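You operate a simulated robot arm through the tools that you are given. There is no shell and no other tool.

The job below is to be done with a simulated robot arm. You get a single attempt, and the scene is never put back.

Task
Test the tail and engine zones, silence the horn, then reset the panel.
Fine: leave the third test button alone.

It is judged by the outcome, as a careful person would: the job done as asked, and still so three seconds after it is handed in. It fails if anything else is knocked over, pushed out of place, dropped, spilled or broken.

Robot
A 7-joint arm with a three-finger gripper, fixed in place. Base frame: the origin is on the floor under the middle of its stand, x ahead of it, y to its left, z up. Lengths are in m, angles in rad, forces in N, time in s.
With the tool pointing down near the work surface it reaches from about 0.14 to 0.88 m from the base axis. Its first joint turns from -2.897 to 2.897 rad. Payload 2.94 kg.
Tool frame: the origin (TCP) lies between the finger pads and is the grasp point; the fingertips stand 0.03 m ahead of it; z points along the fingers, y is the line along which they close. The gripper opens to 0.132 m; its body begins 0.107 m behind the TCP.
Orientation is told as [roll, pitch, yaw] about the base's x, y, z axes, in that order, counted from this pose: with the fingers straight down and closing along the base's y, the tool's x points along the base's -x, its y along +y and its z along -z.

Tools
- The arm moves only by the tool step_arm. Its argument "plan" is a list of rows, each a list of 3 entries, a list of its own where there are three numbers: the shift along the tool's x, y, z in m, then the turn, a rotation vector about the tool's x, y, z in rad, then the opening, from 0 (shut) to 1 (fully open). In form: [[[x, y, z], [rx, ry, rz], fingers], ...]. A call has 1 to 20 rows; each row is the pose to reach, as a shift and turn from the pose commanded when the call began, along the tool's axes at that moment. Rows are played at 5 a second. More than 0.05 m and 0.15 rad between two rows, or a gripper value outside its range, and nothing of the call is played. A pose out of reach is approached as far as the arm can. The call stops where the force on the tool passes 40 N (or 10 N more than at its start, if that is more) or the arm is blocked; 0.2 s more then pass. Each finger travels about 0.0374 m/s and halts on what it meets, pressing with about 30 N; the grip force reading is that of the motor and also rises with nothing between the fingers. The clock runs only during rows and for 0.2 s after the last one: add rows that repeat a pose to give the fingers time. The reply holds the time, the measured pose of the TCP, the force on the tool along the base axes, the opening and the grip force, in the units named above and with some noise, with the torque about the TCP (base axes, N m) and any sound that the robot's microphone picked up.
- Cameras (640 x 400 px; columns grow to the right, rows downward): "scene" is fixed at [0.4, 0.6525, 1.5163]; the picture's right is [-0.95, -0.31, 0.00], its down [-0.14, 0.42, -0.90] and it looks along [0.28, -0.85, -0.44] (base axes); focal length 319 px, centre (320, 200). "wrist" rides on the gripper at [0.072, 0.003, -0.144] in the tool frame; the picture's right is [-0.04, 1.00, 0.00], its down [-0.88, -0.04, -0.48] and it looks along [-0.47, -0.02, 0.88] (tool axes); focal length 256 px, centre (320, 200). There is no depth. A picture from a camera that has moved, and an enlarged one, comes with that camera's place and axes in the base frame and with its lens.
- snapshot(camera): a new picture of that camera. It takes no simulated time.
- slide_trunk(by): moves the trunk up (or, below 0, down) by that many m; the arm rides with it, the base frame stays. It gives what a move gives, with no picture.
- enlarge(camera, box): a new picture of the part [left, top, right, bottom] of that camera's present view, enlarged. It takes no simulated time.
- sign_off(): hands the job in; it is judged then, once.

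Places have to be worked out from the pictures, the camera data and where the tool is seen. Open the gripper and draw the arm clear of the work before you hand the job in, unless the task says otherwise.

The tools are called after "Call:" by a JSON object that holds its "method" and its "body". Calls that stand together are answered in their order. step_arm: Moves the arm, as the interface text tells. Its arguments: {"type":"object","properties":{"plan":{"type":"array"}},"required":["plan"]} The other tools are called the same way: slide_trunk (by) moves the trunk up or down; snapshot (camera) takes a picture; enlarge (camera, box) takes an enlarged picture of a part of a camera's view; sign_off () hands the job in.

At the start:

```text
time: 0.0
eef_pos: [0.5483, 0.2117, 1.3546]
ee_rot: [0.001, 0.0, -0.001]
wrist_force: [-0.1, -0.4, -0.4]
wrist_torque: [-0.03, 0.03, 0.01]
gripper_width: 0.132
finger_force: 0.0
trunk travel left (down, up): [-0.25, 0.29]
```

scene: 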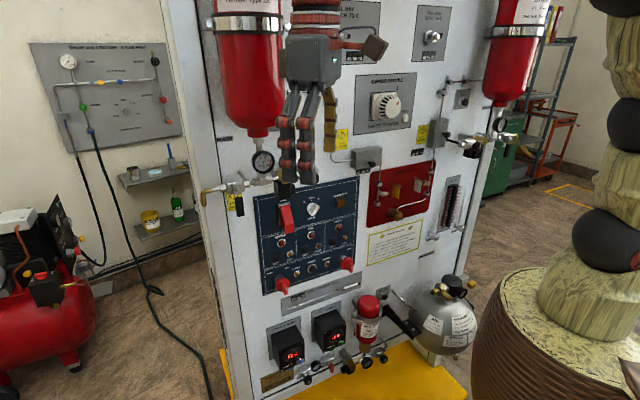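
wrist: 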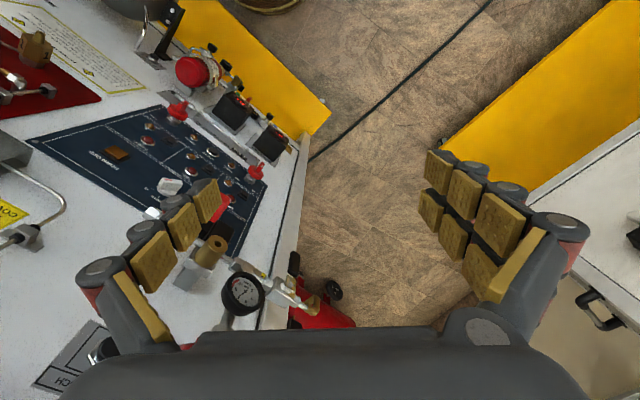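

I see a vertical panel with a dark blue control section; I'll enlarge it to read the labels before moving anything.

Call:
{"method": "enlarge", "body": {"camera": "scene", "box": [240, 170, 370, 300]}}

Call:
{"method": "enlarge", "body": {"camera": "wrist", "box": [20, 80, 300, 255]}}

Call:
{"method": "enlarge", "body": {"camera": "scene", "box": [255, 225, 365, 295]}}

```text
3.08 times, centred on (305, 235) of scene
camera zoom: at [0.4, 0.6525, 1.5163], right [-0.95, -0.31, 0.0], down [-0.14, 0.42, -0.9], along [0.28, -0.85, -0.44], focal length 981 px, centre (366, 92)
```

zoom: 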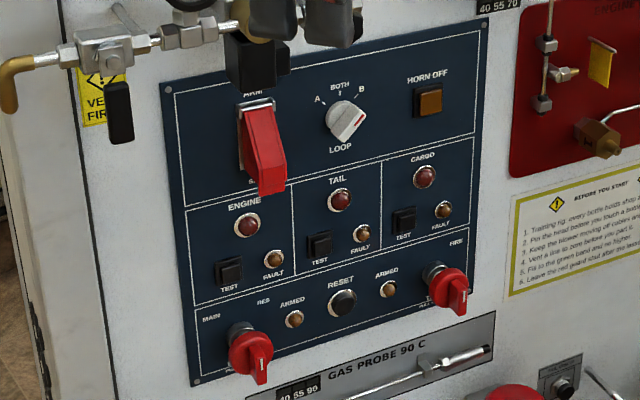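

```text
2.29 times, centred on (160, 168) of wrist
camera zoom: at [0.4767, 0.2138, 1.4978], right [0.04, 1.0, 0.0], down [0.88, -0.04, 0.48], along [0.47, -0.02, -0.88], focal length 585 px, centre (686, 274)
```

zoom: 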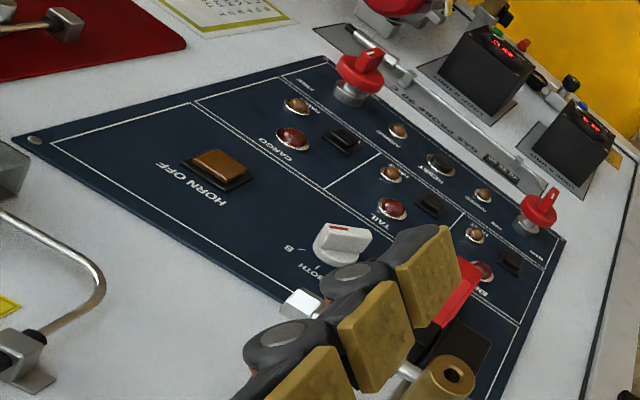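

```text
5.71 times, centred on (310, 260) of scene
camera zoom: at [0.4, 0.6525, 1.5163], right [-0.95, -0.31, 0.0], down [-0.14, 0.42, -0.9], along [0.28, -0.85, -0.44], focal length 1822 px, centre (377, -143)
```

zoom: 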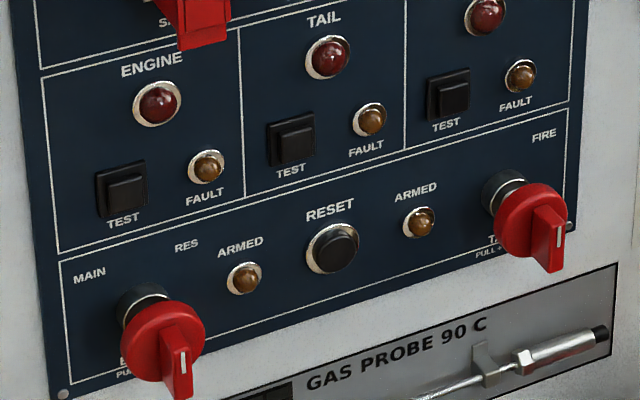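

The panel is vertical and faces about [-0.71, 0.71, 0]. By triangulation, tail TEST is near (0.662, -0.021, 1.011), engine TEST near (0.722, 0.039, 1.008), HORN OFF near (0.583, -0.094, 1.133) and RESET near (0.645, -0.035, 0.938). I'll back off slightly, yaw to face the panel and shut the fingers.

Call:
{"method": "step_arm", "body": {"plan": [[[0.01, 0.01, 0], [0, 0, 0.13], 0.8], [[0.02, 0.02, 0], [0, 0, 0.26], 0.6], [[0.03, 0.03, 0], [0, 0, 0.39], 0.4], [[0.04, 0.04, 0], [0, 0, 0.52], 0.2], [[0.05, 0.05, 0], [0, 0, 0.65], 0.0], [[0.057, 0.057, 0], [0, 0, 0.785], 0.0], [[0.057, 0.057, 0], [0, 0, 0.785], 0.0], [[0.057, 0.057, 0], [0, 0, 0.785], 0.0], [[0.057, 0.057, 0], [0, 0, 0.785], 0.0], [[0.057, 0.057, 0], [0, 0, 0.785], 0.0], [[0.057, 0.057, 0], [0, 0, 0.785], 0.0]]}}

Call:
{"method": "snapshot", "body": {"camera": "scene"}}

Call:
{"method": "snapshot", "body": {"camera": "wrist"}}

```text
time: 2.4
eef_pos: [0.4926, 0.2698, 1.3539]
ee_rot: [-0.001, 0.001, -0.783]
wrist_force: [0.4, 0.2, -0.6]
wrist_torque: [-0.02, 0.04, 0.0]
gripper_width: 0.0001
finger_force: 22.2
trunk travel left (down, up): [-0.25, 0.29]
```

```text
taken
```

scene: 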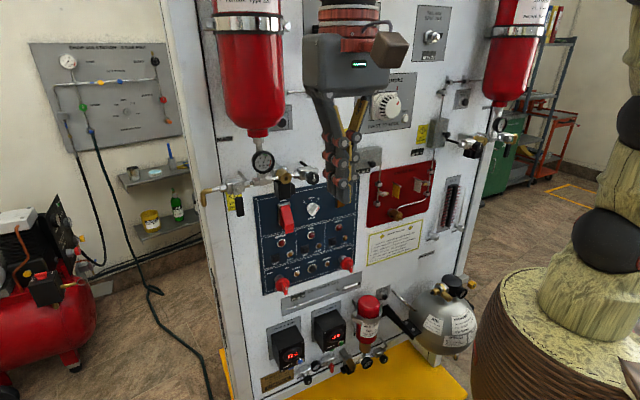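

```text
taken
camera wrist: at [0.4434, 0.3223, 1.4971], right [0.74, 0.68, 0.0], down [0.6, -0.65, 0.48], along [0.32, -0.35, -0.88], focal length 256 px, centre (320, 200)
```

wrist: 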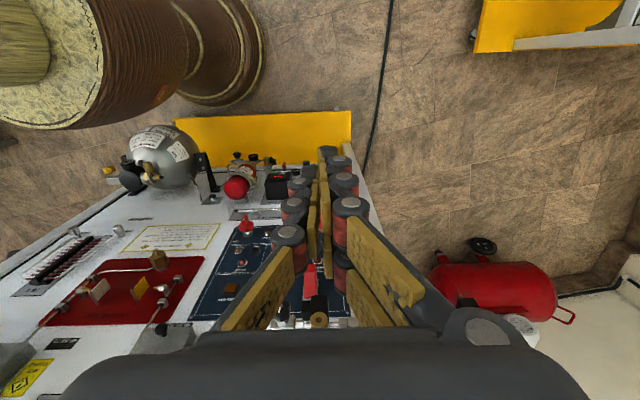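

The arm yawed as planned and the gripper is shut. I'll look closely at the closed fingertips to judge their footprint.

Call:
{"method": "enlarge", "body": {"camera": "scene", "box": [290, 90, 390, 220]}}

Call:
{"method": "enlarge", "body": {"camera": "wrist", "box": [220, 130, 440, 330]}}

Call:
{"method": "enlarge", "body": {"camera": "scene", "box": [360, 220, 430, 270]}}

```text
3.08 times, centred on (340, 155) of scene
camera zoom: at [0.4, 0.6525, 1.5163], right [-0.95, -0.31, 0.0], down [-0.14, 0.42, -0.9], along [0.28, -0.85, -0.44], focal length 981 px, centre (258, 338)
```

zoom: 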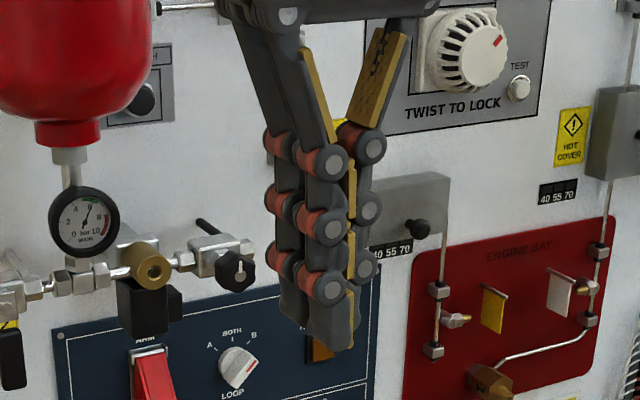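

```text
2.00 times, centred on (330, 230) of wrist
camera zoom: at [0.4434, 0.3223, 1.4971], right [0.74, 0.68, 0.0], down [0.6, -0.65, 0.48], along [0.32, -0.35, -0.88], focal length 512 px, centre (300, 140)
```

zoom: 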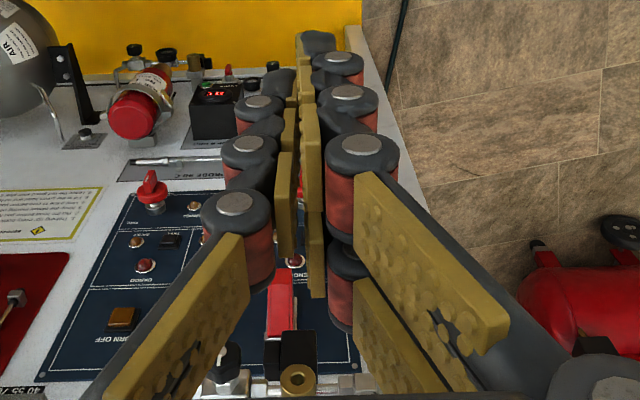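

```text
8.00 times, centred on (395, 245) of scene
camera zoom: at [0.4, 0.6525, 1.5163], right [-0.95, -0.31, 0.0], down [-0.14, 0.42, -0.9], along [0.28, -0.85, -0.44], focal length 2551 px, centre (-280, -160)
```

zoom: 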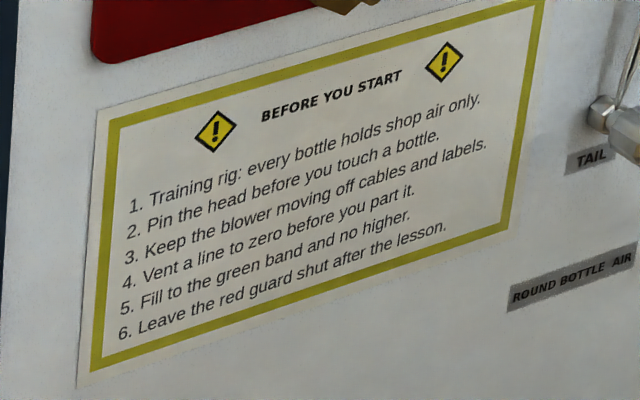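

The leading fingertips are slim: about 0.03 m across, with two fingers about 0.04 m apart. A tilted approach will let only one fingertip touch a button. I'll lower the trunk so the buttons sit at a comfortable height for a forward-pointing hand.

Call:
{"method": "slide_trunk", "body": {"by": -0.2}}

```text
time: 4.6
eef_pos: [0.4926, 0.2686, 1.1547]
ee_rot: [0.001, -0.001, -0.784]
wrist_force: [-0.2, 0.8, 0.3]
wrist_torque: [-0.03, 0.01, -0.04]
gripper_width: 0.0
finger_force: 28.7
trunk travel left (down, up): [-0.05, 0.49]
```

The trunk is down and the TCP is at z≈1.155. Now I'll pitch the hand to about 30° below horizontal, facing the panel, while shifting sideways towards the tail button line and staying well clear of the panel.

Call:
{"method": "step_arm", "body": {"plan": [[[-0.01, -0.01, 0], [0, -0.13, 0], 0], [[-0.02, -0.02, 0], [0, -0.26, 0], 0], [[-0.03, -0.03, 0], [0, -0.39, 0], 0], [[-0.04, -0.045, 0], [0, -0.52, 0], 0], [[-0.05, -0.06, 0], [0, -0.65, 0], 0], [[-0.06, -0.07, 0], [0, -0.78, 0], 0], [[-0.07, -0.08, 0], [0, -0.91, 0], 0], [[-0.08, -0.09, 0], [0, -1.047, 0], 0], [[-0.08, -0.09, 0], [0, -1.047, 0], 0]]}}

Call:
{"method": "snapshot", "body": {"camera": "scene"}}

Call:
{"method": "snapshot", "body": {"camera": "wrist"}}

```text
time: 6.6
eef_pos: [0.4859, 0.1481, 1.1518]
ee_rot: [0.0, -1.049, -0.783]
wrist_force: [0.5, -0.6, -0.7]
wrist_torque: [-0.03, 0.01, 0.0]
gripper_width: 0.0002
finger_force: 28.9
trunk travel left (down, up): [-0.05, 0.49]
```

```text
taken
```

scene: 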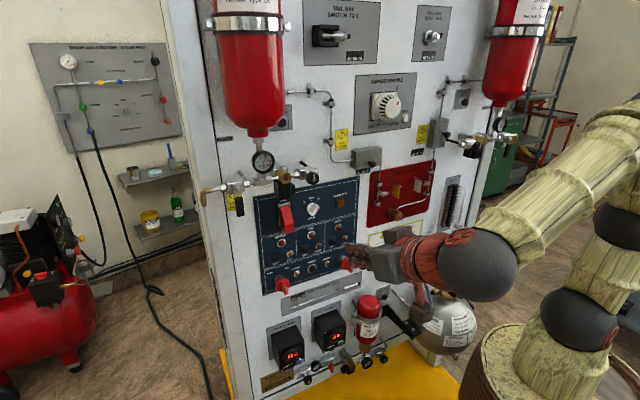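

```text
taken
camera wrist: at [0.3744, 0.2634, 1.1609], right [0.72, 0.69, 0.04], down [-0.01, -0.05, 1.0], along [0.69, -0.72, -0.03], focal length 256 px, centre (320, 200)
```

wrist: 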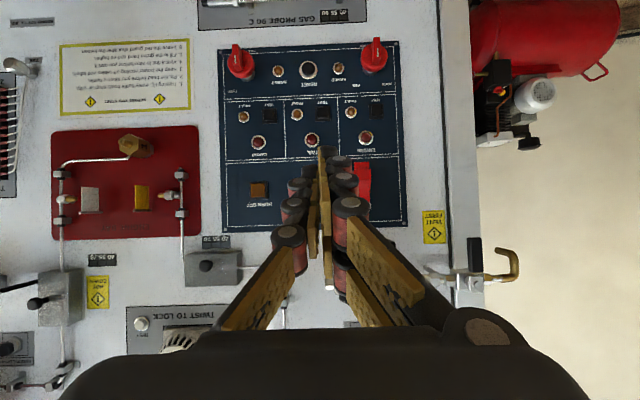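

The wrist camera now faces the panel almost square on (upside down). I'll enlarge the control section to refine the button positions and see where the fingertip points.

Call:
{"method": "enlarge", "body": {"camera": "wrist", "box": [210, 30, 420, 240]}}

Call:
{"method": "enlarge", "body": {"camera": "scene", "box": [245, 170, 405, 300]}}

```text
1.90 times, centred on (315, 135) of wrist
camera zoom: at [0.3744, 0.2634, 1.1609], right [0.72, 0.69, 0.04], down [-0.01, -0.05, 1.0], along [0.69, -0.72, -0.03], focal length 488 px, centre (330, 324)
```

zoom: 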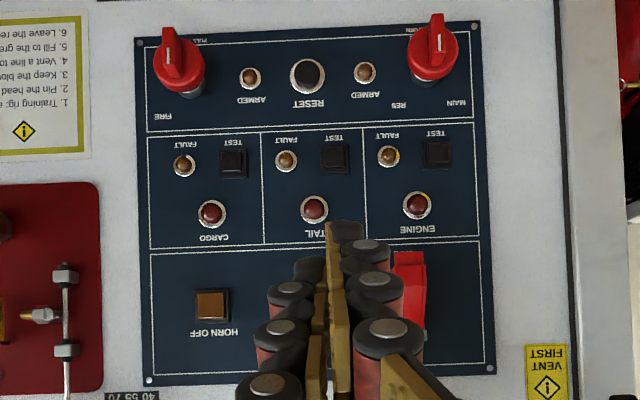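

```text
3.08 times, centred on (325, 235) of scene
camera zoom: at [0.4, 0.6525, 1.5163], right [-0.95, -0.31, 0.0], down [-0.14, 0.42, -0.9], along [0.28, -0.85, -0.44], focal length 981 px, centre (305, 92)
```

zoom: 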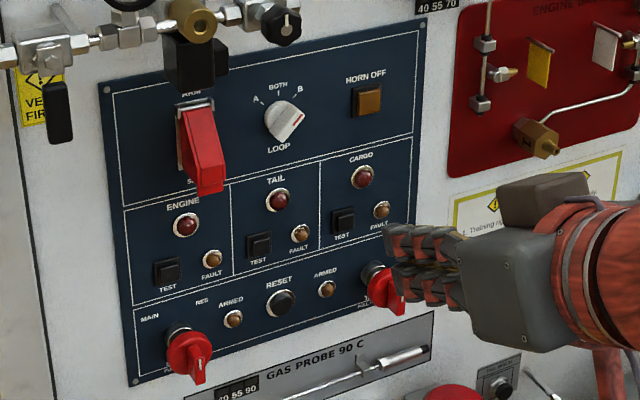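

Refined targets, with L as the in-plane coordinate towards panel-left: tail L 0.453, z 1.010; engine L 0.538, z 1.008; reset L 0.4325, z 0.938; horn L 0.345, z 1.13. The MAIN T-handle sits just under the engine button, so I'll level the hand first and then roll it so the finger pair lies horizontally.

Call:
{"method": "step_arm", "body": {"plan": [[[0, 0, 0], [0, -0.131, 0], 0], [[0, 0, 0], [0, -0.262, 0], 0], [[0, 0, 0], [0, -0.393, 0], 0], [[0, 0, 0], [0, -0.5236, 0], 0], [[0, 0, 0], [0, -0.5236, 0], 0]]}}

```text
time: 7.8
eef_pos: [0.4846, 0.1498, 1.1542]
ee_rot: [-2.914, -1.569, 2.128]
wrist_force: [-0.6, -0.3, 0.1]
wrist_torque: [0.0, -0.05, -0.03]
gripper_width: 0.0
finger_force: 28.4
trunk travel left (down, up): [-0.05, 0.49]
```

The hand is now level and facing the panel. Next I'll roll it 90° about its own axis so the finger pair lies side by side with the camera on the right.

Call:
{"method": "step_arm", "body": {"plan": [[[0, 0, 0], [0, 0, -0.14], 0], [[0, 0, 0], [0, 0, -0.28], 0], [[0, 0, 0], [0, 0, -0.42], 0], [[0, 0, 0], [0, 0, -0.56], 0], [[0, 0, 0], [0, 0, -0.7], 0], [[0, 0, 0], [0, 0, -0.84], 0], [[0, 0, 0], [0, 0, -0.98], 0], [[0, 0, 0], [0, 0, -1.12], 0], [[0, 0, 0], [0, 0, -1.26], 0], [[0, 0, 0], [0, 0, -1.4], 0], [[0, 0, 0], [0, 0, -1.5], 0], [[0, 0, 0], [0, 0, -1.5708], 0], [[0, 0, 0], [0, 0, -1.5708], 0]]}}

Call:
{"method": "snapshot", "body": {"camera": "scene"}}

Call:
{"method": "snapshot", "body": {"camera": "wrist"}}

```text
time: 10.6
eef_pos: [0.4844, 0.1495, 1.154]
ee_rot: [-1.571, 0.002, 0.787]
wrist_force: [-0.3, -0.8, -0.2]
wrist_torque: [-0.01, -0.01, 0.02]
gripper_width: 0.0
finger_force: 28.4
trunk travel left (down, up): [-0.05, 0.49]
```

```text
taken
```

scene: 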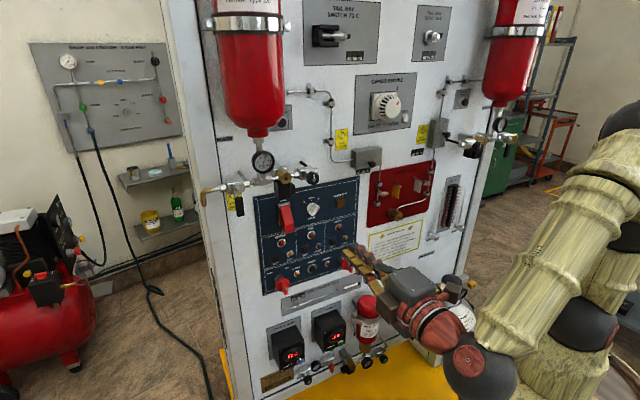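

```text
taken
camera wrist: at [0.3322, 0.1998, 1.1501], right [0.03, 0.03, -1.0], down [0.28, 0.96, 0.04], along [0.96, -0.28, 0.02], focal length 256 px, centre (320, 200)
```

wrist: 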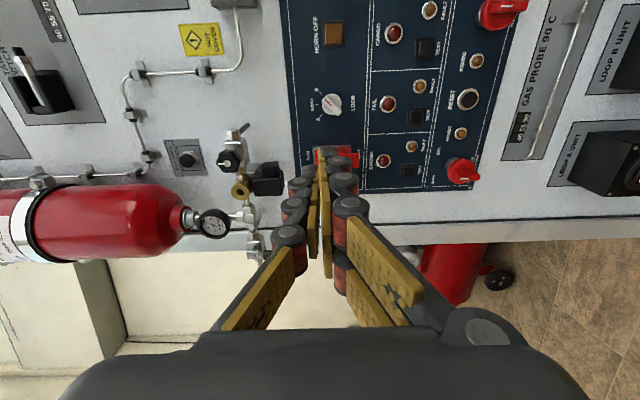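

The roll reached cleanly and the hand points level at the panel. Next I'll yaw 25° so the right-hand finger leads, lower to the tail button's height and approach to about 7 cm off the panel.

Call:
{"method": "step_arm", "body": {"plan": [[[-0.006, 0.04, 0], [0, -0.145, 0], 0], [[-0.012, 0.08, 0], [0, -0.29, 0], 0], [[-0.019, 0.12, 0.02], [0, -0.436, 0], 0], [[-0.019, 0.136, 0.06], [0, -0.436, 0], 0], [[-0.019, 0.136, 0.1], [0, -0.436, 0], 0], [[-0.019, 0.136, 0.13], [0, -0.436, 0], 0], [[-0.019, 0.136, 0.13], [0, -0.436, 0], 0]]}}

Call:
{"method": "snapshot", "body": {"camera": "scene"}}

Call:
{"method": "snapshot", "body": {"camera": "wrist"}}

Call:
{"method": "enlarge", "body": {"camera": "scene", "box": [250, 190, 380, 300]}}

```text
time: 12.2
eef_pos: [0.5893, 0.0702, 1.0175]
ee_rot: [-1.57, 0.0, 1.223]
wrist_force: [-0.6, 0.1, -0.5]
wrist_torque: [0.0, 0.05, 0.02]
gripper_width: 0.0
finger_force: 28.5
trunk travel left (down, up): [-0.05, 0.49]
```

```text
taken
```

scene: 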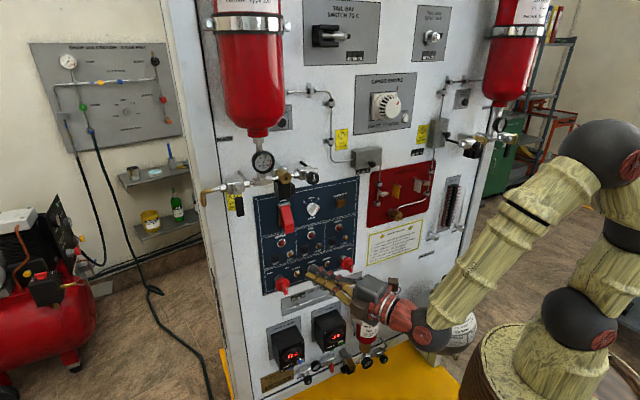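

```text
taken
camera wrist: at [0.4308, 0.0518, 1.0145], right [0.01, 0.04, -1.0], down [-0.15, 0.99, 0.04], along [0.99, 0.15, 0.02], focal length 256 px, centre (320, 200)
```

wrist: 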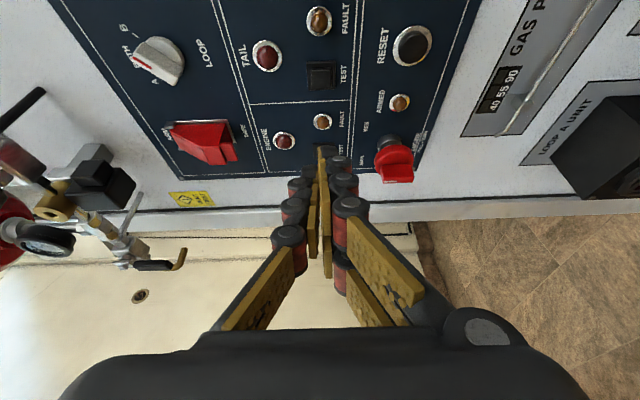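

```text
3.64 times, centred on (315, 245) of scene
camera zoom: at [0.4, 0.6525, 1.5163], right [-0.95, -0.31, 0.0], down [-0.14, 0.42, -0.9], along [0.28, -0.85, -0.44], focal length 1159 px, centre (338, 36)
```

zoom: 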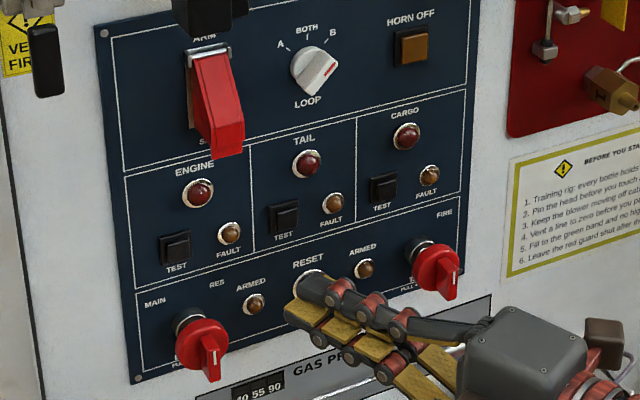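

The fingertip model matches the picture. The leading tip is at L≈0.452, z≈1.010, about 7.5 cm in front of the tail TEST button. I'll advance 6 cm straight at the panel and look again.

Call:
{"method": "step_arm", "body": {"plan": [[[0.0085, -0.001, 0.0181], [0, 0, 0], 0], [[0.0169, -0.002, 0.0363], [0, 0, 0], 0], [[0.0254, -0.002, 0.0544], [0, 0, 0], 0], [[0.0254, -0.002, 0.0544], [0, 0, 0], 0]]}}

Call:
{"method": "enlarge", "body": {"camera": "scene", "box": [260, 200, 360, 280]}}

Call:
{"method": "enlarge", "body": {"camera": "wrist", "box": [220, 60, 440, 200]}}

```text
time: 13.2
eef_pos: [0.6335, 0.03, 1.0183]
ee_rot: [-1.572, -0.001, 1.225]
wrist_force: [0.2, 0.1, 0.9]
wrist_torque: [0.0, 0.02, 0.02]
gripper_width: 0.0
finger_force: 28.2
trunk travel left (down, up): [-0.05, 0.49]
```

```text
5.00 times, centred on (310, 240) of scene
camera zoom: at [0.4, 0.6525, 1.5163], right [-0.95, -0.31, 0.0], down [-0.14, 0.42, -0.9], along [0.28, -0.85, -0.44], focal length 1594 px, centre (370, 0)
```

zoom: 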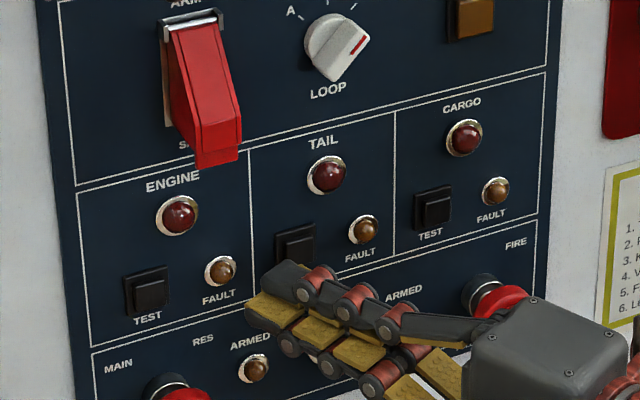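

```text
2.86 times, centred on (330, 130) of wrist
camera zoom: at [0.4736, 0.0107, 1.0156], right [0.01, 0.04, -1.0], down [-0.15, 0.99, 0.04], along [0.99, 0.15, 0.02], focal length 731 px, centre (291, 400)
```

zoom: 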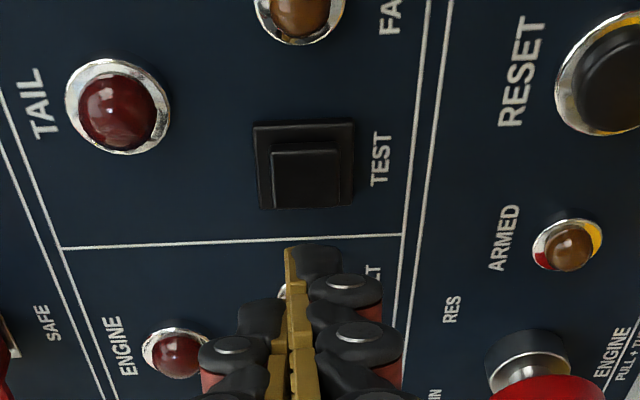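

The tip is about 1.5 cm short of the tail TEST cap and slightly low, by about 3 mm. I'll raise 3 mm and creep forward, watching force and sound.

Call:
{"method": "step_arm", "body": {"plan": [[[0.0025, -0.003, 0.0045], [0, 0, 0], 0], [[0.0051, -0.003, 0.0109], [0, 0, 0], 0], [[0.0059, -0.003, 0.0127], [0, 0, 0], 0], [[0.0068, -0.003, 0.0145], [0, 0, 0], 0]]}}

Call:
{"method": "enlarge", "body": {"camera": "scene", "box": [260, 200, 360, 280]}}

Call:
{"method": "enlarge", "body": {"camera": "wrist", "box": [220, 60, 440, 200]}}

```text
time: 14.2
eef_pos: [0.645, 0.0173, 1.0247]
ee_rot: [-1.572, -0.001, 1.223]
wrist_force: [-1.8, 3.1, -0.1]
wrist_torque: [0.01, 0.02, 0.0]
gripper_width: 0.0
finger_force: 28.7
trunk travel left (down, up): [-0.05, 0.49]
heard: click
```

```text
5.00 times, centred on (310, 240) of scene
camera zoom: at [0.4, 0.6525, 1.5163], right [-0.95, -0.31, 0.0], down [-0.14, 0.42, -0.9], along [0.28, -0.85, -0.44], focal length 1594 px, centre (370, 0)
```

zoom: 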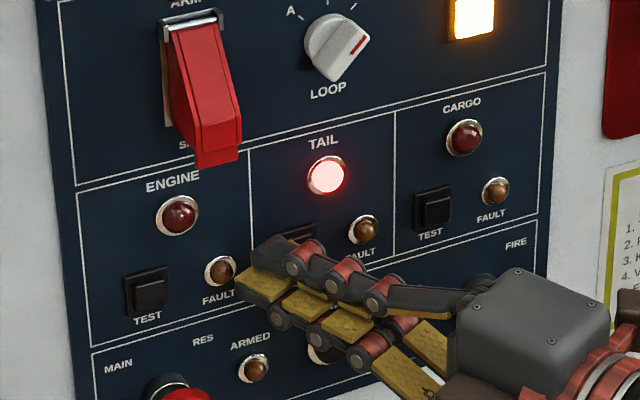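

```text
2.86 times, centred on (330, 130) of wrist
camera zoom: at [0.4843, -0.0026, 1.0202], right [0.01, 0.04, -1.0], down [-0.15, 0.99, 0.04], along [0.99, 0.15, 0.02], focal length 731 px, centre (291, 400)
```

zoom: 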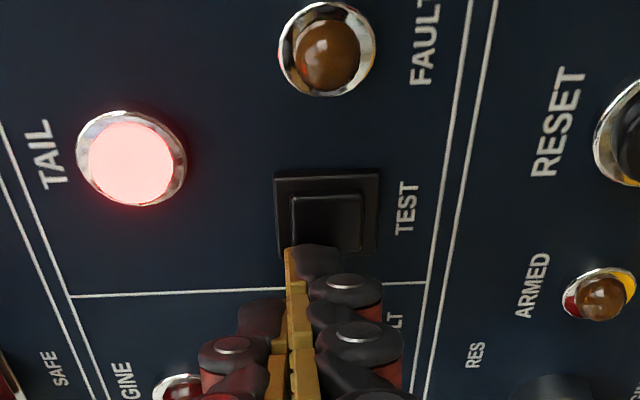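

Click heard, the TAIL lamp is lit and HORN OFF is glowing, at only about 3.5 N. I'll hold briefly, then back straight off and check whether the lamp latches.

Call:
{"method": "step_arm", "body": {"plan": [[[0, 0, 0], [0, 0, 0], 0], [[0, 0, 0], [0, 0, 0], 0], [[-0.0042, 0, -0.0091], [0, 0, 0], 0], [[-0.0127, 0, -0.0272], [0, 0, 0], 0], [[-0.0169, 0, -0.0363], [0, 0, 0], 0], [[-0.0169, 0, -0.0363], [0, 0, 0], 0]]}}

Call:
{"method": "enlarge", "body": {"camera": "scene", "box": [245, 170, 375, 300]}}

```text
time: 15.6
eef_pos: [0.6155, 0.0441, 1.0229]
ee_rot: [-1.571, 0.0, 1.221]
wrist_force: [-1.1, -0.1, 0.2]
wrist_torque: [-0.01, 0.01, 0.02]
gripper_width: 0.0002
finger_force: 28.6
trunk travel left (down, up): [-0.05, 0.49]
```

```text
3.08 times, centred on (310, 235) of scene
camera zoom: at [0.4, 0.6525, 1.5163], right [-0.95, -0.31, 0.0], down [-0.14, 0.42, -0.9], along [0.28, -0.85, -0.44], focal length 981 px, centre (351, 92)
```

zoom: 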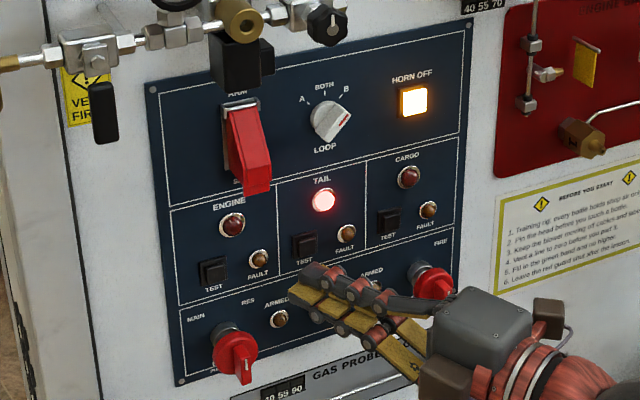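

The tail lamp latched with the horn sounding. I'll slide left along the panel by about 8.5 cm at the same standoff to line up with ENGINE TEST.

Call:
{"method": "step_arm", "body": {"plan": [[[-0.0257, 0.0005, 0.012], [0, 0, 0], 0], [[-0.0515, 0.001, 0.024], [0, 0, 0], 0], [[-0.0772, 0.002, 0.036], [0, 0, 0], 0], [[-0.0772, 0.002, 0.036], [0, 0, 0], 0]]}}

Call:
{"method": "enlarge", "body": {"camera": "scene", "box": [245, 200, 345, 280]}}

Call:
{"method": "enlarge", "body": {"camera": "wrist", "box": [220, 60, 440, 200]}}

```text
time: 16.6
eef_pos: [0.6748, 0.1048, 1.0211]
ee_rot: [-1.572, 0.0, 1.221]
wrist_force: [-0.3, -0.4, -0.2]
wrist_torque: [0.0, -0.03, -0.04]
gripper_width: 0.0
finger_force: 28.5
trunk travel left (down, up): [-0.05, 0.49]
```

```text
5.00 times, centred on (295, 240) of scene
camera zoom: at [0.4, 0.6525, 1.5163], right [-0.95, -0.31, 0.0], down [-0.14, 0.42, -0.9], along [0.28, -0.85, -0.44], focal length 1594 px, centre (445, 0)
```

zoom: 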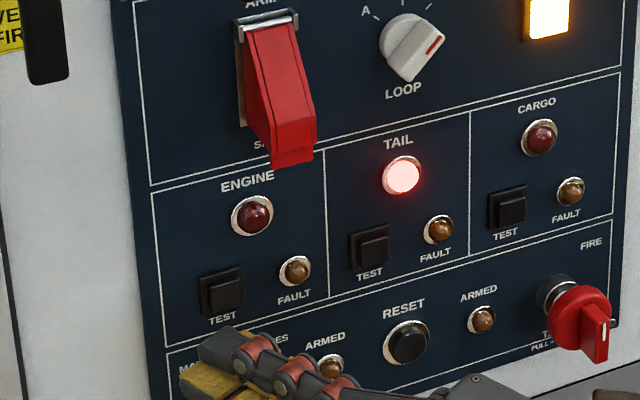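

```text
2.86 times, centred on (330, 130) of wrist
camera zoom: at [0.5149, 0.0853, 1.018], right [0.01, 0.04, -1.0], down [-0.15, 0.99, 0.04], along [0.99, 0.15, 0.02], focal length 731 px, centre (291, 400)
```

zoom: 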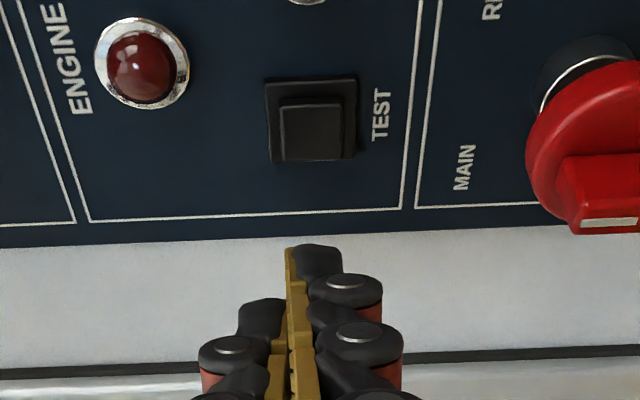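

ENGINE TEST is centred at about L 0.54, z 1.013. The leading tip is lined up within about 1–2 mm and well above the MAIN handle. I'll advance straight in and press by the same depth as for tail.

Call:
{"method": "step_arm", "body": {"plan": [[[0.0059, 0, 0.0136], [0, 0, 0], 0], [[0.0118, 0, 0.0276], [0, 0, 0], 0], [[0.0144, 0, 0.0331], [0, 0, 0], 0], [[0.0157, 0, 0.0358], [0, 0, 0], 0], [[0.0165, 0, 0.0376], [0, 0, 0], 0]]}}

Call:
{"method": "enlarge", "body": {"camera": "scene", "box": [245, 190, 345, 270]}}

Call:
{"method": "enlarge", "body": {"camera": "wrist", "box": [220, 60, 440, 200]}}

```text
time: 17.8
eef_pos: [0.7052, 0.0766, 1.0218]
ee_rot: [-1.571, 0.002, 1.224]
wrist_force: [-2.0, 3.4, 1.1]
wrist_torque: [-0.02, -0.02, 0.02]
gripper_width: 0.0
finger_force: 28.8
trunk travel left (down, up): [-0.05, 0.49]
heard: click
```

```text
5.00 times, centred on (295, 230) of scene
camera zoom: at [0.4, 0.6525, 1.5163], right [-0.95, -0.31, 0.0], down [-0.14, 0.42, -0.9], along [0.28, -0.85, -0.44], focal length 1594 px, centre (445, 50)
```

zoom: 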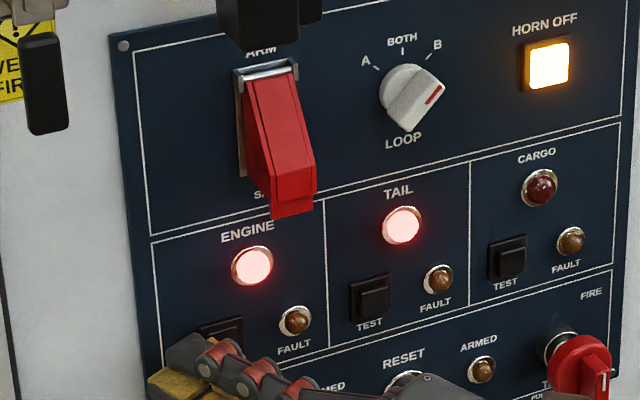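

```text
2.86 times, centred on (330, 130) of wrist
camera zoom: at [0.5461, 0.0579, 1.0173], right [0.01, 0.04, -1.0], down [-0.15, 0.99, 0.04], along [0.99, 0.15, 0.02], focal length 731 px, centre (291, 400)
```

zoom: 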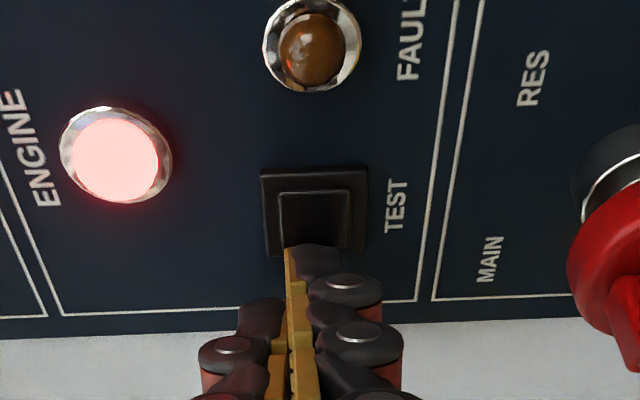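

ENGINE is lit and latched with a click. I'll back straight out 5 cm, then slide right past the cargo zone without touching it, towards the HORN OFF column.

Call:
{"method": "step_arm", "body": {"plan": [[[0, 0, 0], [0, 0, 0], 0], [[-0.0085, 0, -0.0181], [0, 0, 0], 0], [[-0.0211, 0, -0.0453], [0, 0, 0], 0], [[-0.0211, 0, -0.0453], [0, 0, 0], 0], [[0.0139, 0, -0.0616], [0, 0, 0], 0], [[0.0489, 0, -0.0779], [0, 0, 0], 0], [[0.0838, 0, -0.0942], [0, 0, 0], 0], [[0.1188, 0, -0.1106], [0, 0, 0], 0], [[0.1538, 0, -0.1269], [0, 0, 0], 0], [[0.1538, 0, -0.1269], [0, 0, 0], 0]]}}

Call:
{"method": "snapshot", "body": {"camera": "scene"}}

Call:
{"method": "snapshot", "body": {"camera": "wrist"}}

```text
time: 20.0
eef_pos: [0.5342, -0.0255, 1.0219]
ee_rot: [-1.571, 0.0, 1.221]
wrist_force: [0.2, 0.1, -0.1]
wrist_torque: [0.02, 0.03, 0.0]
gripper_width: 0.0001
finger_force: 28.4
trunk travel left (down, up): [-0.05, 0.49]
```

```text
taken
```

scene: 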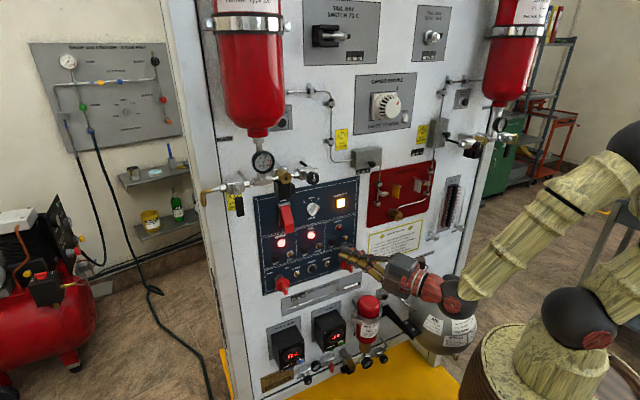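

```text
taken
camera wrist: at [0.3748, -0.0451, 1.0188], right [0.01, 0.04, -1.0], down [-0.15, 0.99, 0.04], along [0.99, 0.15, 0.02], focal length 256 px, centre (320, 200)
```

wrist: 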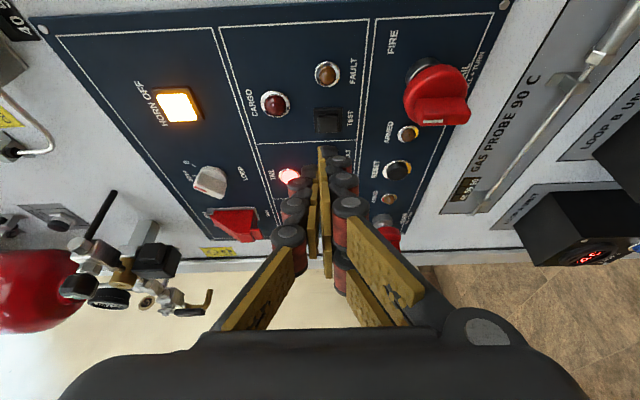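

Both zones remain lit and the hand is level in front of the cargo column, clear of it. HORN OFF works out at L≈0.346, z≈1.132, so I'll rise 11.8 cm straight up at this standoff.

Call:
{"method": "step_arm", "body": {"plan": [[[0, -0.03, 0], [0, 0, 0], 0], [[0, -0.06, 0], [0, 0, 0], 0], [[0, -0.09, 0], [0, 0, 0], 0], [[0, -0.1185, 0], [0, 0, 0], 0], [[0, -0.1185, 0], [0, 0, 0], 0]]}}

Call:
{"method": "enlarge", "body": {"camera": "scene", "box": [285, 160, 405, 260]}}

Call:
{"method": "enlarge", "body": {"camera": "wrist", "box": [220, 60, 440, 200]}}

```text
time: 21.2
eef_pos: [0.5346, -0.0257, 1.1392]
ee_rot: [-1.57, 0.0, 1.223]
wrist_force: [-0.8, -0.3, -0.1]
wrist_torque: [-0.02, -0.01, 0.02]
gripper_width: 0.0001
finger_force: 28.6
trunk travel left (down, up): [-0.05, 0.49]
```

```text
4.00 times, centred on (345, 210) of scene
camera zoom: at [0.4, 0.6525, 1.5163], right [-0.95, -0.31, 0.0], down [-0.14, 0.42, -0.9], along [0.28, -0.85, -0.44], focal length 1275 px, centre (220, 160)
```

zoom: 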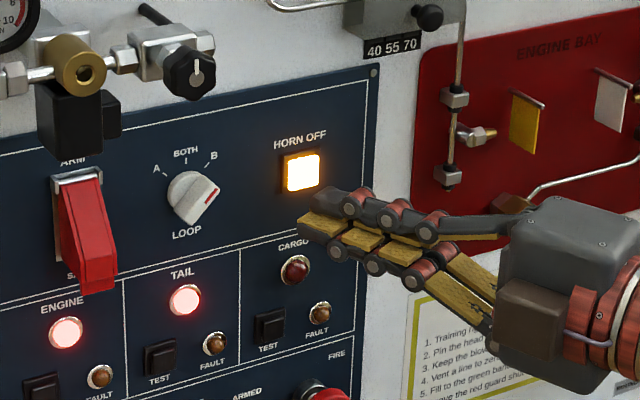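

```text
2.86 times, centred on (330, 130) of wrist
camera zoom: at [0.3749, -0.0448, 1.1361], right [0.01, 0.04, -1.0], down [-0.15, 0.99, 0.04], along [0.99, 0.15, 0.02], focal length 731 px, centre (291, 400)
```

zoom: 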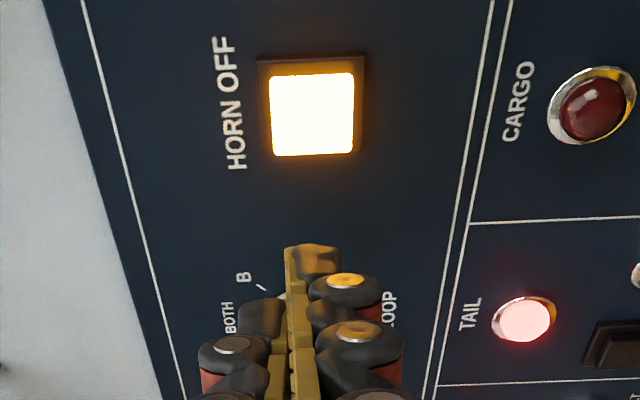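

The fingertip is aligned with the lit HORN OFF cap, both at L≈0.346 and z≈1.131. I'll advance straight in with small final steps.

Call:
{"method": "step_arm", "body": {"plan": [[[0.0068, 0, 0.0145], [0, 0, 0], 0], [[0.0127, 0, 0.0272], [0, 0, 0], 0], [[0.0144, 0, 0.0308], [0, 0, 0], 0], [[0.0161, 0, 0.0344], [0, 0, 0], 0], [[0.0169, 0, 0.0363], [0, 0, 0], 0]]}}

Call:
{"method": "enlarge", "body": {"camera": "scene", "box": [245, 170, 375, 270]}}

Call:
{"method": "enlarge", "body": {"camera": "wrist", "box": [220, 60, 440, 200]}}

```text
time: 22.4
eef_pos: [0.5625, -0.0517, 1.14]
ee_rot: [-1.569, -0.001, 1.223]
wrist_force: [-0.6, -0.6, 0.8]
wrist_torque: [-0.01, 0.01, -0.02]
gripper_width: 0.0001
finger_force: 28.7
trunk travel left (down, up): [-0.05, 0.49]
```

```text
4.00 times, centred on (310, 220) of scene
camera zoom: at [0.4, 0.6525, 1.5163], right [-0.95, -0.31, 0.0], down [-0.14, 0.42, -0.9], along [0.28, -0.85, -0.44], focal length 1275 px, centre (360, 120)
```

zoom: 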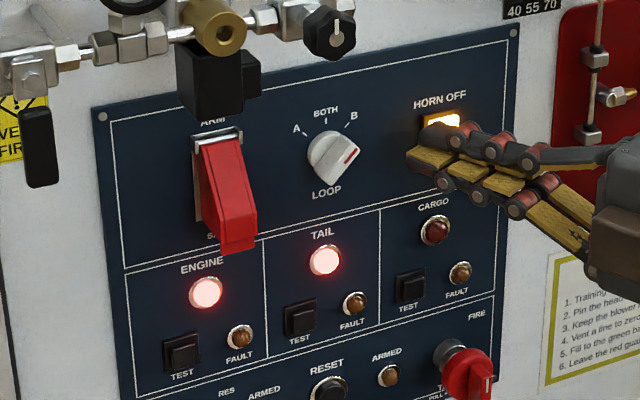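

```text
2.86 times, centred on (330, 130) of wrist
camera zoom: at [0.4025, -0.0717, 1.1369], right [0.01, 0.04, -1.0], down [-0.15, 0.99, 0.04], along [0.99, 0.15, 0.02], focal length 731 px, centre (291, 400)
```

zoom: 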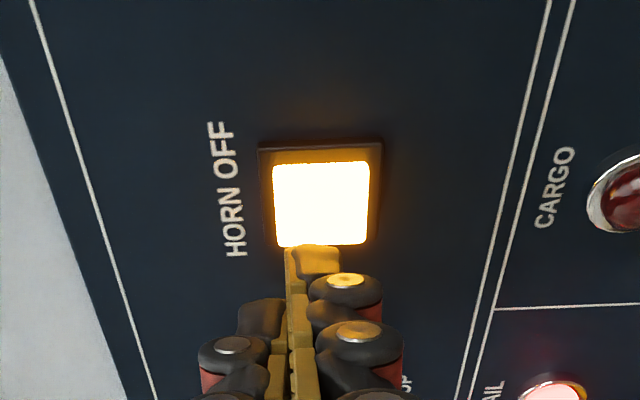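

There's no contact yet, and the tip looks to be a few millimetres off the horn cap. I'll creep in another centimetre in small steps.

Call:
{"method": "step_arm", "body": {"plan": [[[0.0013, 0, 0.0027], [0, 0, 0], 0], [[0.0025, 0, 0.0054], [0, 0, 0], 0], [[0.0034, 0, 0.0073], [0, 0, 0], 0], [[0.0042, 0, 0.0091], [0, 0, 0], 0]]}}

Call:
{"method": "enlarge", "body": {"camera": "scene", "box": [245, 170, 375, 270]}}

Call:
{"method": "enlarge", "body": {"camera": "wrist", "box": [220, 60, 440, 200]}}

```text
time: 23.4
eef_pos: [0.569, -0.0584, 1.1394]
ee_rot: [-1.571, -0.001, 1.224]
wrist_force: [-1.6, 2.7, -1.7]
wrist_torque: [0.04, 0.05, -0.05]
gripper_width: 0.0003
finger_force: 28.9
trunk travel left (down, up): [-0.05, 0.49]
heard: click
```

```text
4.00 times, centred on (310, 220) of scene
camera zoom: at [0.4, 0.6525, 1.5163], right [-0.95, -0.31, 0.0], down [-0.14, 0.42, -0.9], along [0.28, -0.85, -0.44], focal length 1275 px, centre (360, 120)
```

zoom: 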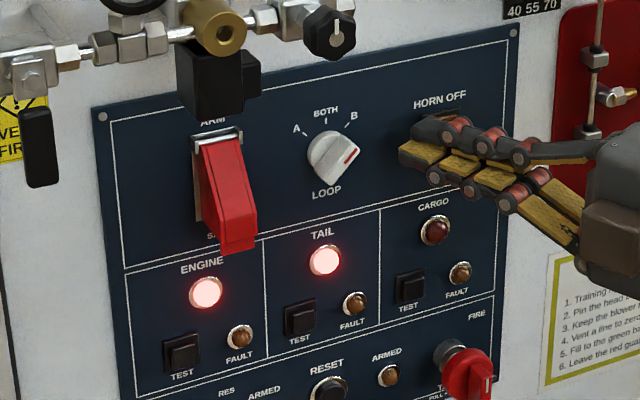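

```text
2.86 times, centred on (330, 130) of wrist
camera zoom: at [0.4092, -0.0778, 1.1365], right [0.01, 0.04, -1.0], down [-0.15, 0.99, 0.04], along [0.99, 0.15, 0.02], focal length 731 px, centre (291, 400)
```

zoom: 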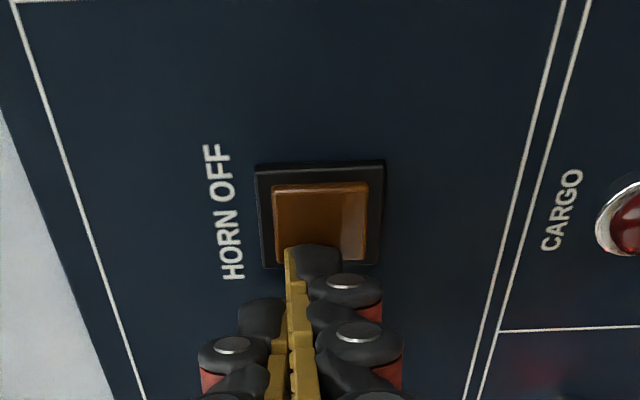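

HORN OFF clicked and its light went out, so the horn is silenced. I'll back out 5 cm, retrace down the same path, then slide left to sit above the RESET column, well clear of the FIRE and MAIN handles.

Call:
{"method": "step_arm", "body": {"plan": [[[0, 0, 0], [0, 0, 0], 0], [[-0.0085, 0, -0.0181], [0, 0, 0], 0], [[-0.0211, 0, -0.0453], [0, 0, 0], 0], [[-0.0211, 0.04, -0.0453], [0, 0, 0], 0], [[-0.0211, 0.08, -0.0453], [0, 0, 0], 0], [[-0.0211, 0.119, -0.0453], [0, 0, 0], 0], [[-0.0596, 0.119, -0.0273], [0, 0, 0], 0], [[-0.0981, 0.119, -0.0094], [0, 0, 0], 0], [[-0.0981, 0.119, -0.0094], [0, 0, 0], 0]]}}

Call:
{"method": "enlarge", "body": {"camera": "scene", "box": [245, 180, 385, 300]}}

Call:
{"method": "snapshot", "body": {"camera": "wrist"}}

```text
time: 25.4
eef_pos: [0.5927, 0.0348, 1.0231]
ee_rot: [-1.57, -0.001, 1.221]
wrist_force: [-0.5, 0.2, -0.9]
wrist_torque: [0.02, -0.02, -0.02]
gripper_width: 0.0
finger_force: 28.5
trunk travel left (down, up): [-0.05, 0.49]
```

```text
3.33 times, centred on (315, 240) of scene
camera zoom: at [0.4, 0.6525, 1.5163], right [-0.95, -0.31, 0.0], down [-0.14, 0.42, -0.9], along [0.28, -0.85, -0.44], focal length 1063 px, centre (337, 67)
```

zoom: 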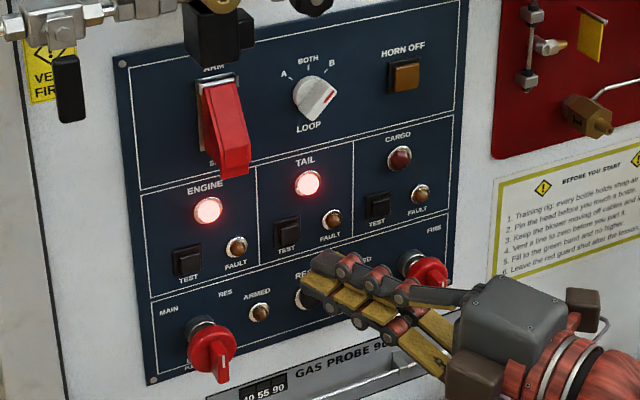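

```text
taken
camera wrist: at [0.4338, 0.0154, 1.0192], right [0.01, 0.04, -1.0], down [-0.15, 0.99, 0.04], along [0.99, 0.15, 0.02], focal length 256 px, centre (320, 200)
```

wrist: 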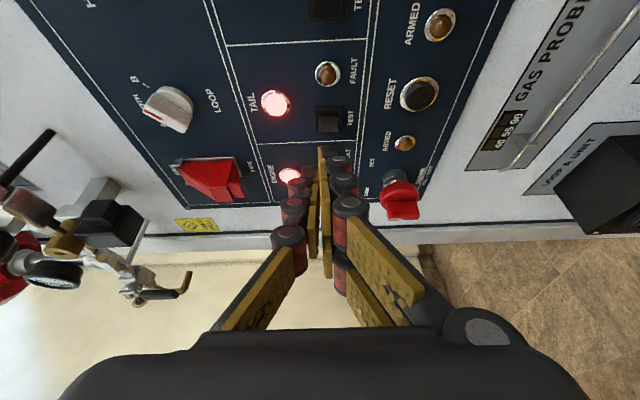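

RESET works out at L≈0.433, z≈0.941. I'll descend 7.4 cm to its height at this standoff, then check alignment and handle clearance.

Call:
{"method": "step_arm", "body": {"plan": [[[0, 0.025, 0], [0, 0, 0], 0], [[0, 0.05, 0], [0, 0, 0], 0], [[0, 0.074, 0], [0, 0, 0], 0], [[0, 0.074, 0], [0, 0, 0], 0]]}}

Call:
{"method": "enlarge", "body": {"camera": "scene", "box": [245, 190, 385, 310]}}

Call:
{"method": "enlarge", "body": {"camera": "wrist", "box": [210, 40, 450, 200]}}

```text
time: 26.4
eef_pos: [0.5923, 0.0339, 0.9446]
ee_rot: [-1.57, -0.001, 1.224]
wrist_force: [0.2, 0.3, -0.8]
wrist_torque: [0.01, -0.05, 0.0]
gripper_width: 0.0002
finger_force: 28.6
trunk travel left (down, up): [-0.05, 0.49]
```

```text
3.33 times, centred on (315, 250) of scene
camera zoom: at [0.4, 0.6525, 1.5163], right [-0.95, -0.31, 0.0], down [-0.14, 0.42, -0.9], along [0.28, -0.85, -0.44], focal length 1063 px, centre (337, 33)
```

zoom: 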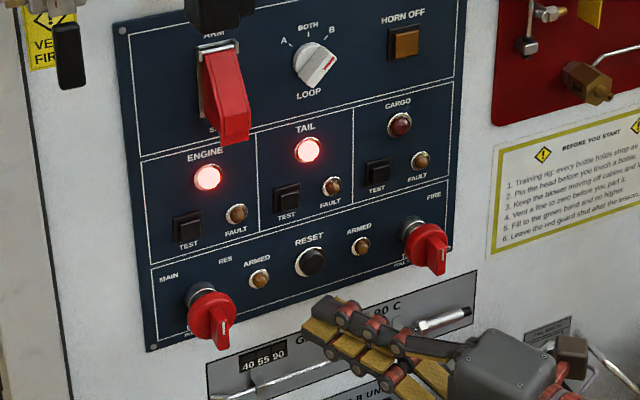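

```text
2.50 times, centred on (330, 120) of wrist
camera zoom: at [0.4344, 0.0144, 0.9415], right [0.01, 0.04, -1.0], down [-0.15, 0.99, 0.04], along [0.99, 0.15, 0.02], focal length 640 px, centre (295, 400)
```

zoom: 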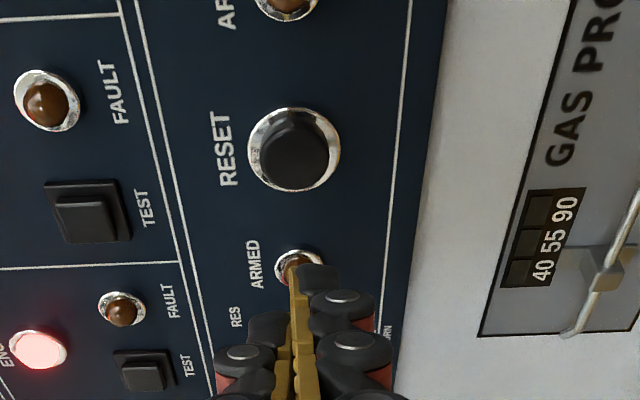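

The tip is about 6 mm low and 3 mm right of the RESET centre, with no obstruction in front. I'll correct that and advance to about 1 cm from the cap.

Call:
{"method": "step_arm", "body": {"plan": [[[-0.0027, -0.006, 0.0013], [0, 0, 0], 0], [[0.0036, -0.006, 0.0149], [0, 0, 0], 0], [[0.0125, -0.006, 0.0339], [0, 0, 0], 0], [[0.0125, -0.006, 0.0339], [0, 0, 0], 0]]}}

Call:
{"method": "enlarge", "body": {"camera": "scene", "box": [255, 220, 355, 300]}}

Call:
{"method": "enlarge", "body": {"camera": "wrist", "box": [210, 40, 450, 200]}}

```text
time: 27.4
eef_pos: [0.6224, 0.0125, 0.9516]
ee_rot: [-1.57, 0.0, 1.223]
wrist_force: [0.4, 0.5, -0.5]
wrist_torque: [0.0, -0.03, 0.0]
gripper_width: 0.0001
finger_force: 28.7
trunk travel left (down, up): [-0.05, 0.49]
```

```text
5.00 times, centred on (305, 260) of scene
camera zoom: at [0.4, 0.6525, 1.5163], right [-0.95, -0.31, 0.0], down [-0.14, 0.42, -0.9], along [0.28, -0.85, -0.44], focal length 1594 px, centre (395, -100)
```

zoom: 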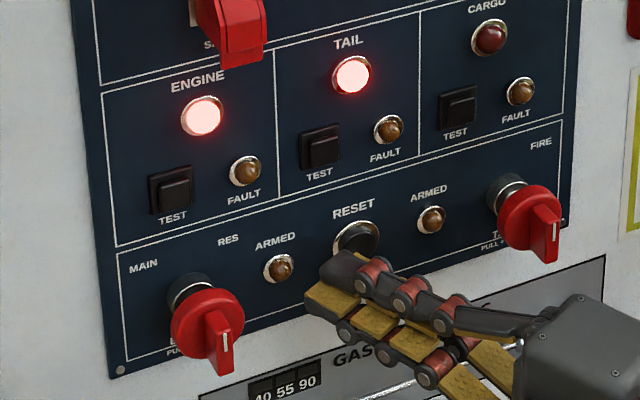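

```text
2.50 times, centred on (330, 120) of wrist
camera zoom: at [0.4632, -0.0069, 0.9466], right [0.01, 0.04, -1.0], down [-0.15, 0.99, 0.04], along [0.99, 0.15, 0.02], focal length 640 px, centre (295, 400)
```

zoom: 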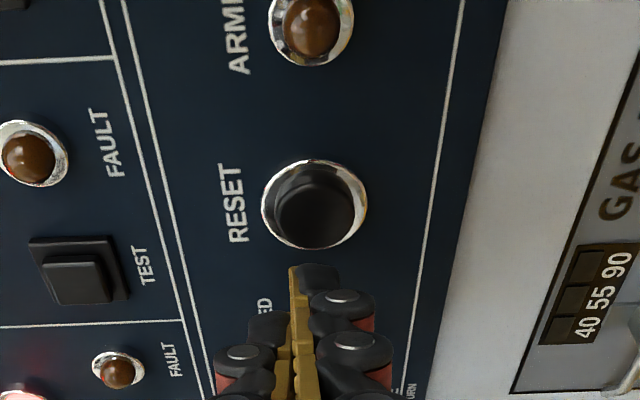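

The fingertip lines up with the RESET cap, with both handles and lamps clear of the other fingers. I'll creep in the last centimetre or so.

Call:
{"method": "step_arm", "body": {"plan": [[[0.0017, 0, 0.0036], [0, 0, 0], 0], [[0.003, 0, 0.0063], [0, 0, 0], 0], [[0.0042, 0, 0.0091], [0, 0, 0], 0], [[0.0051, 0, 0.0109], [0, 0, 0], 0]]}}

Call:
{"method": "enlarge", "body": {"camera": "scene", "box": [245, 180, 375, 300]}}

Call:
{"method": "enlarge", "body": {"camera": "wrist", "box": [210, 40, 450, 200]}}

```text
time: 28.4
eef_pos: [0.6297, 0.0052, 0.9524]
ee_rot: [-1.57, 0.001, 1.225]
wrist_force: [-1.1, 1.2, -0.7]
wrist_torque: [0.03, 0.01, -0.05]
gripper_width: 0.0
finger_force: 28.4
trunk travel left (down, up): [-0.05, 0.49]
heard: click
```

```text
3.33 times, centred on (310, 240) of scene
camera zoom: at [0.4, 0.6525, 1.5163], right [-0.95, -0.31, 0.0], down [-0.14, 0.42, -0.9], along [0.28, -0.85, -0.44], focal length 1063 px, centre (353, 67)
```

zoom: 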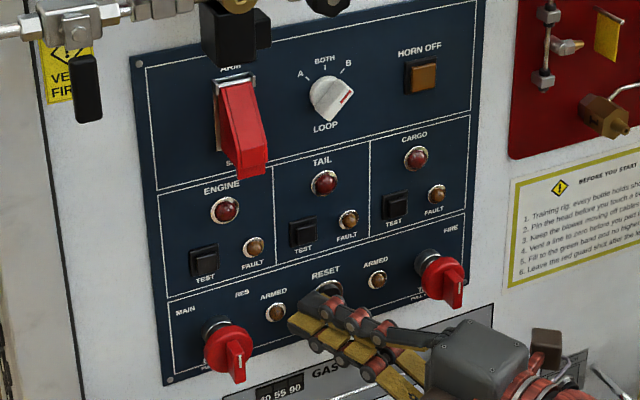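

```text
2.50 times, centred on (330, 120) of wrist
camera zoom: at [0.4706, -0.0144, 0.9485], right [0.01, 0.04, -1.0], down [-0.15, 0.99, 0.04], along [0.99, 0.15, 0.02], focal length 640 px, centre (295, 400)
```

zoom: 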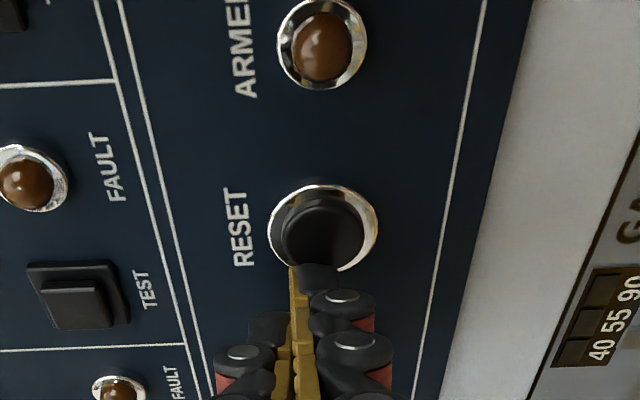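

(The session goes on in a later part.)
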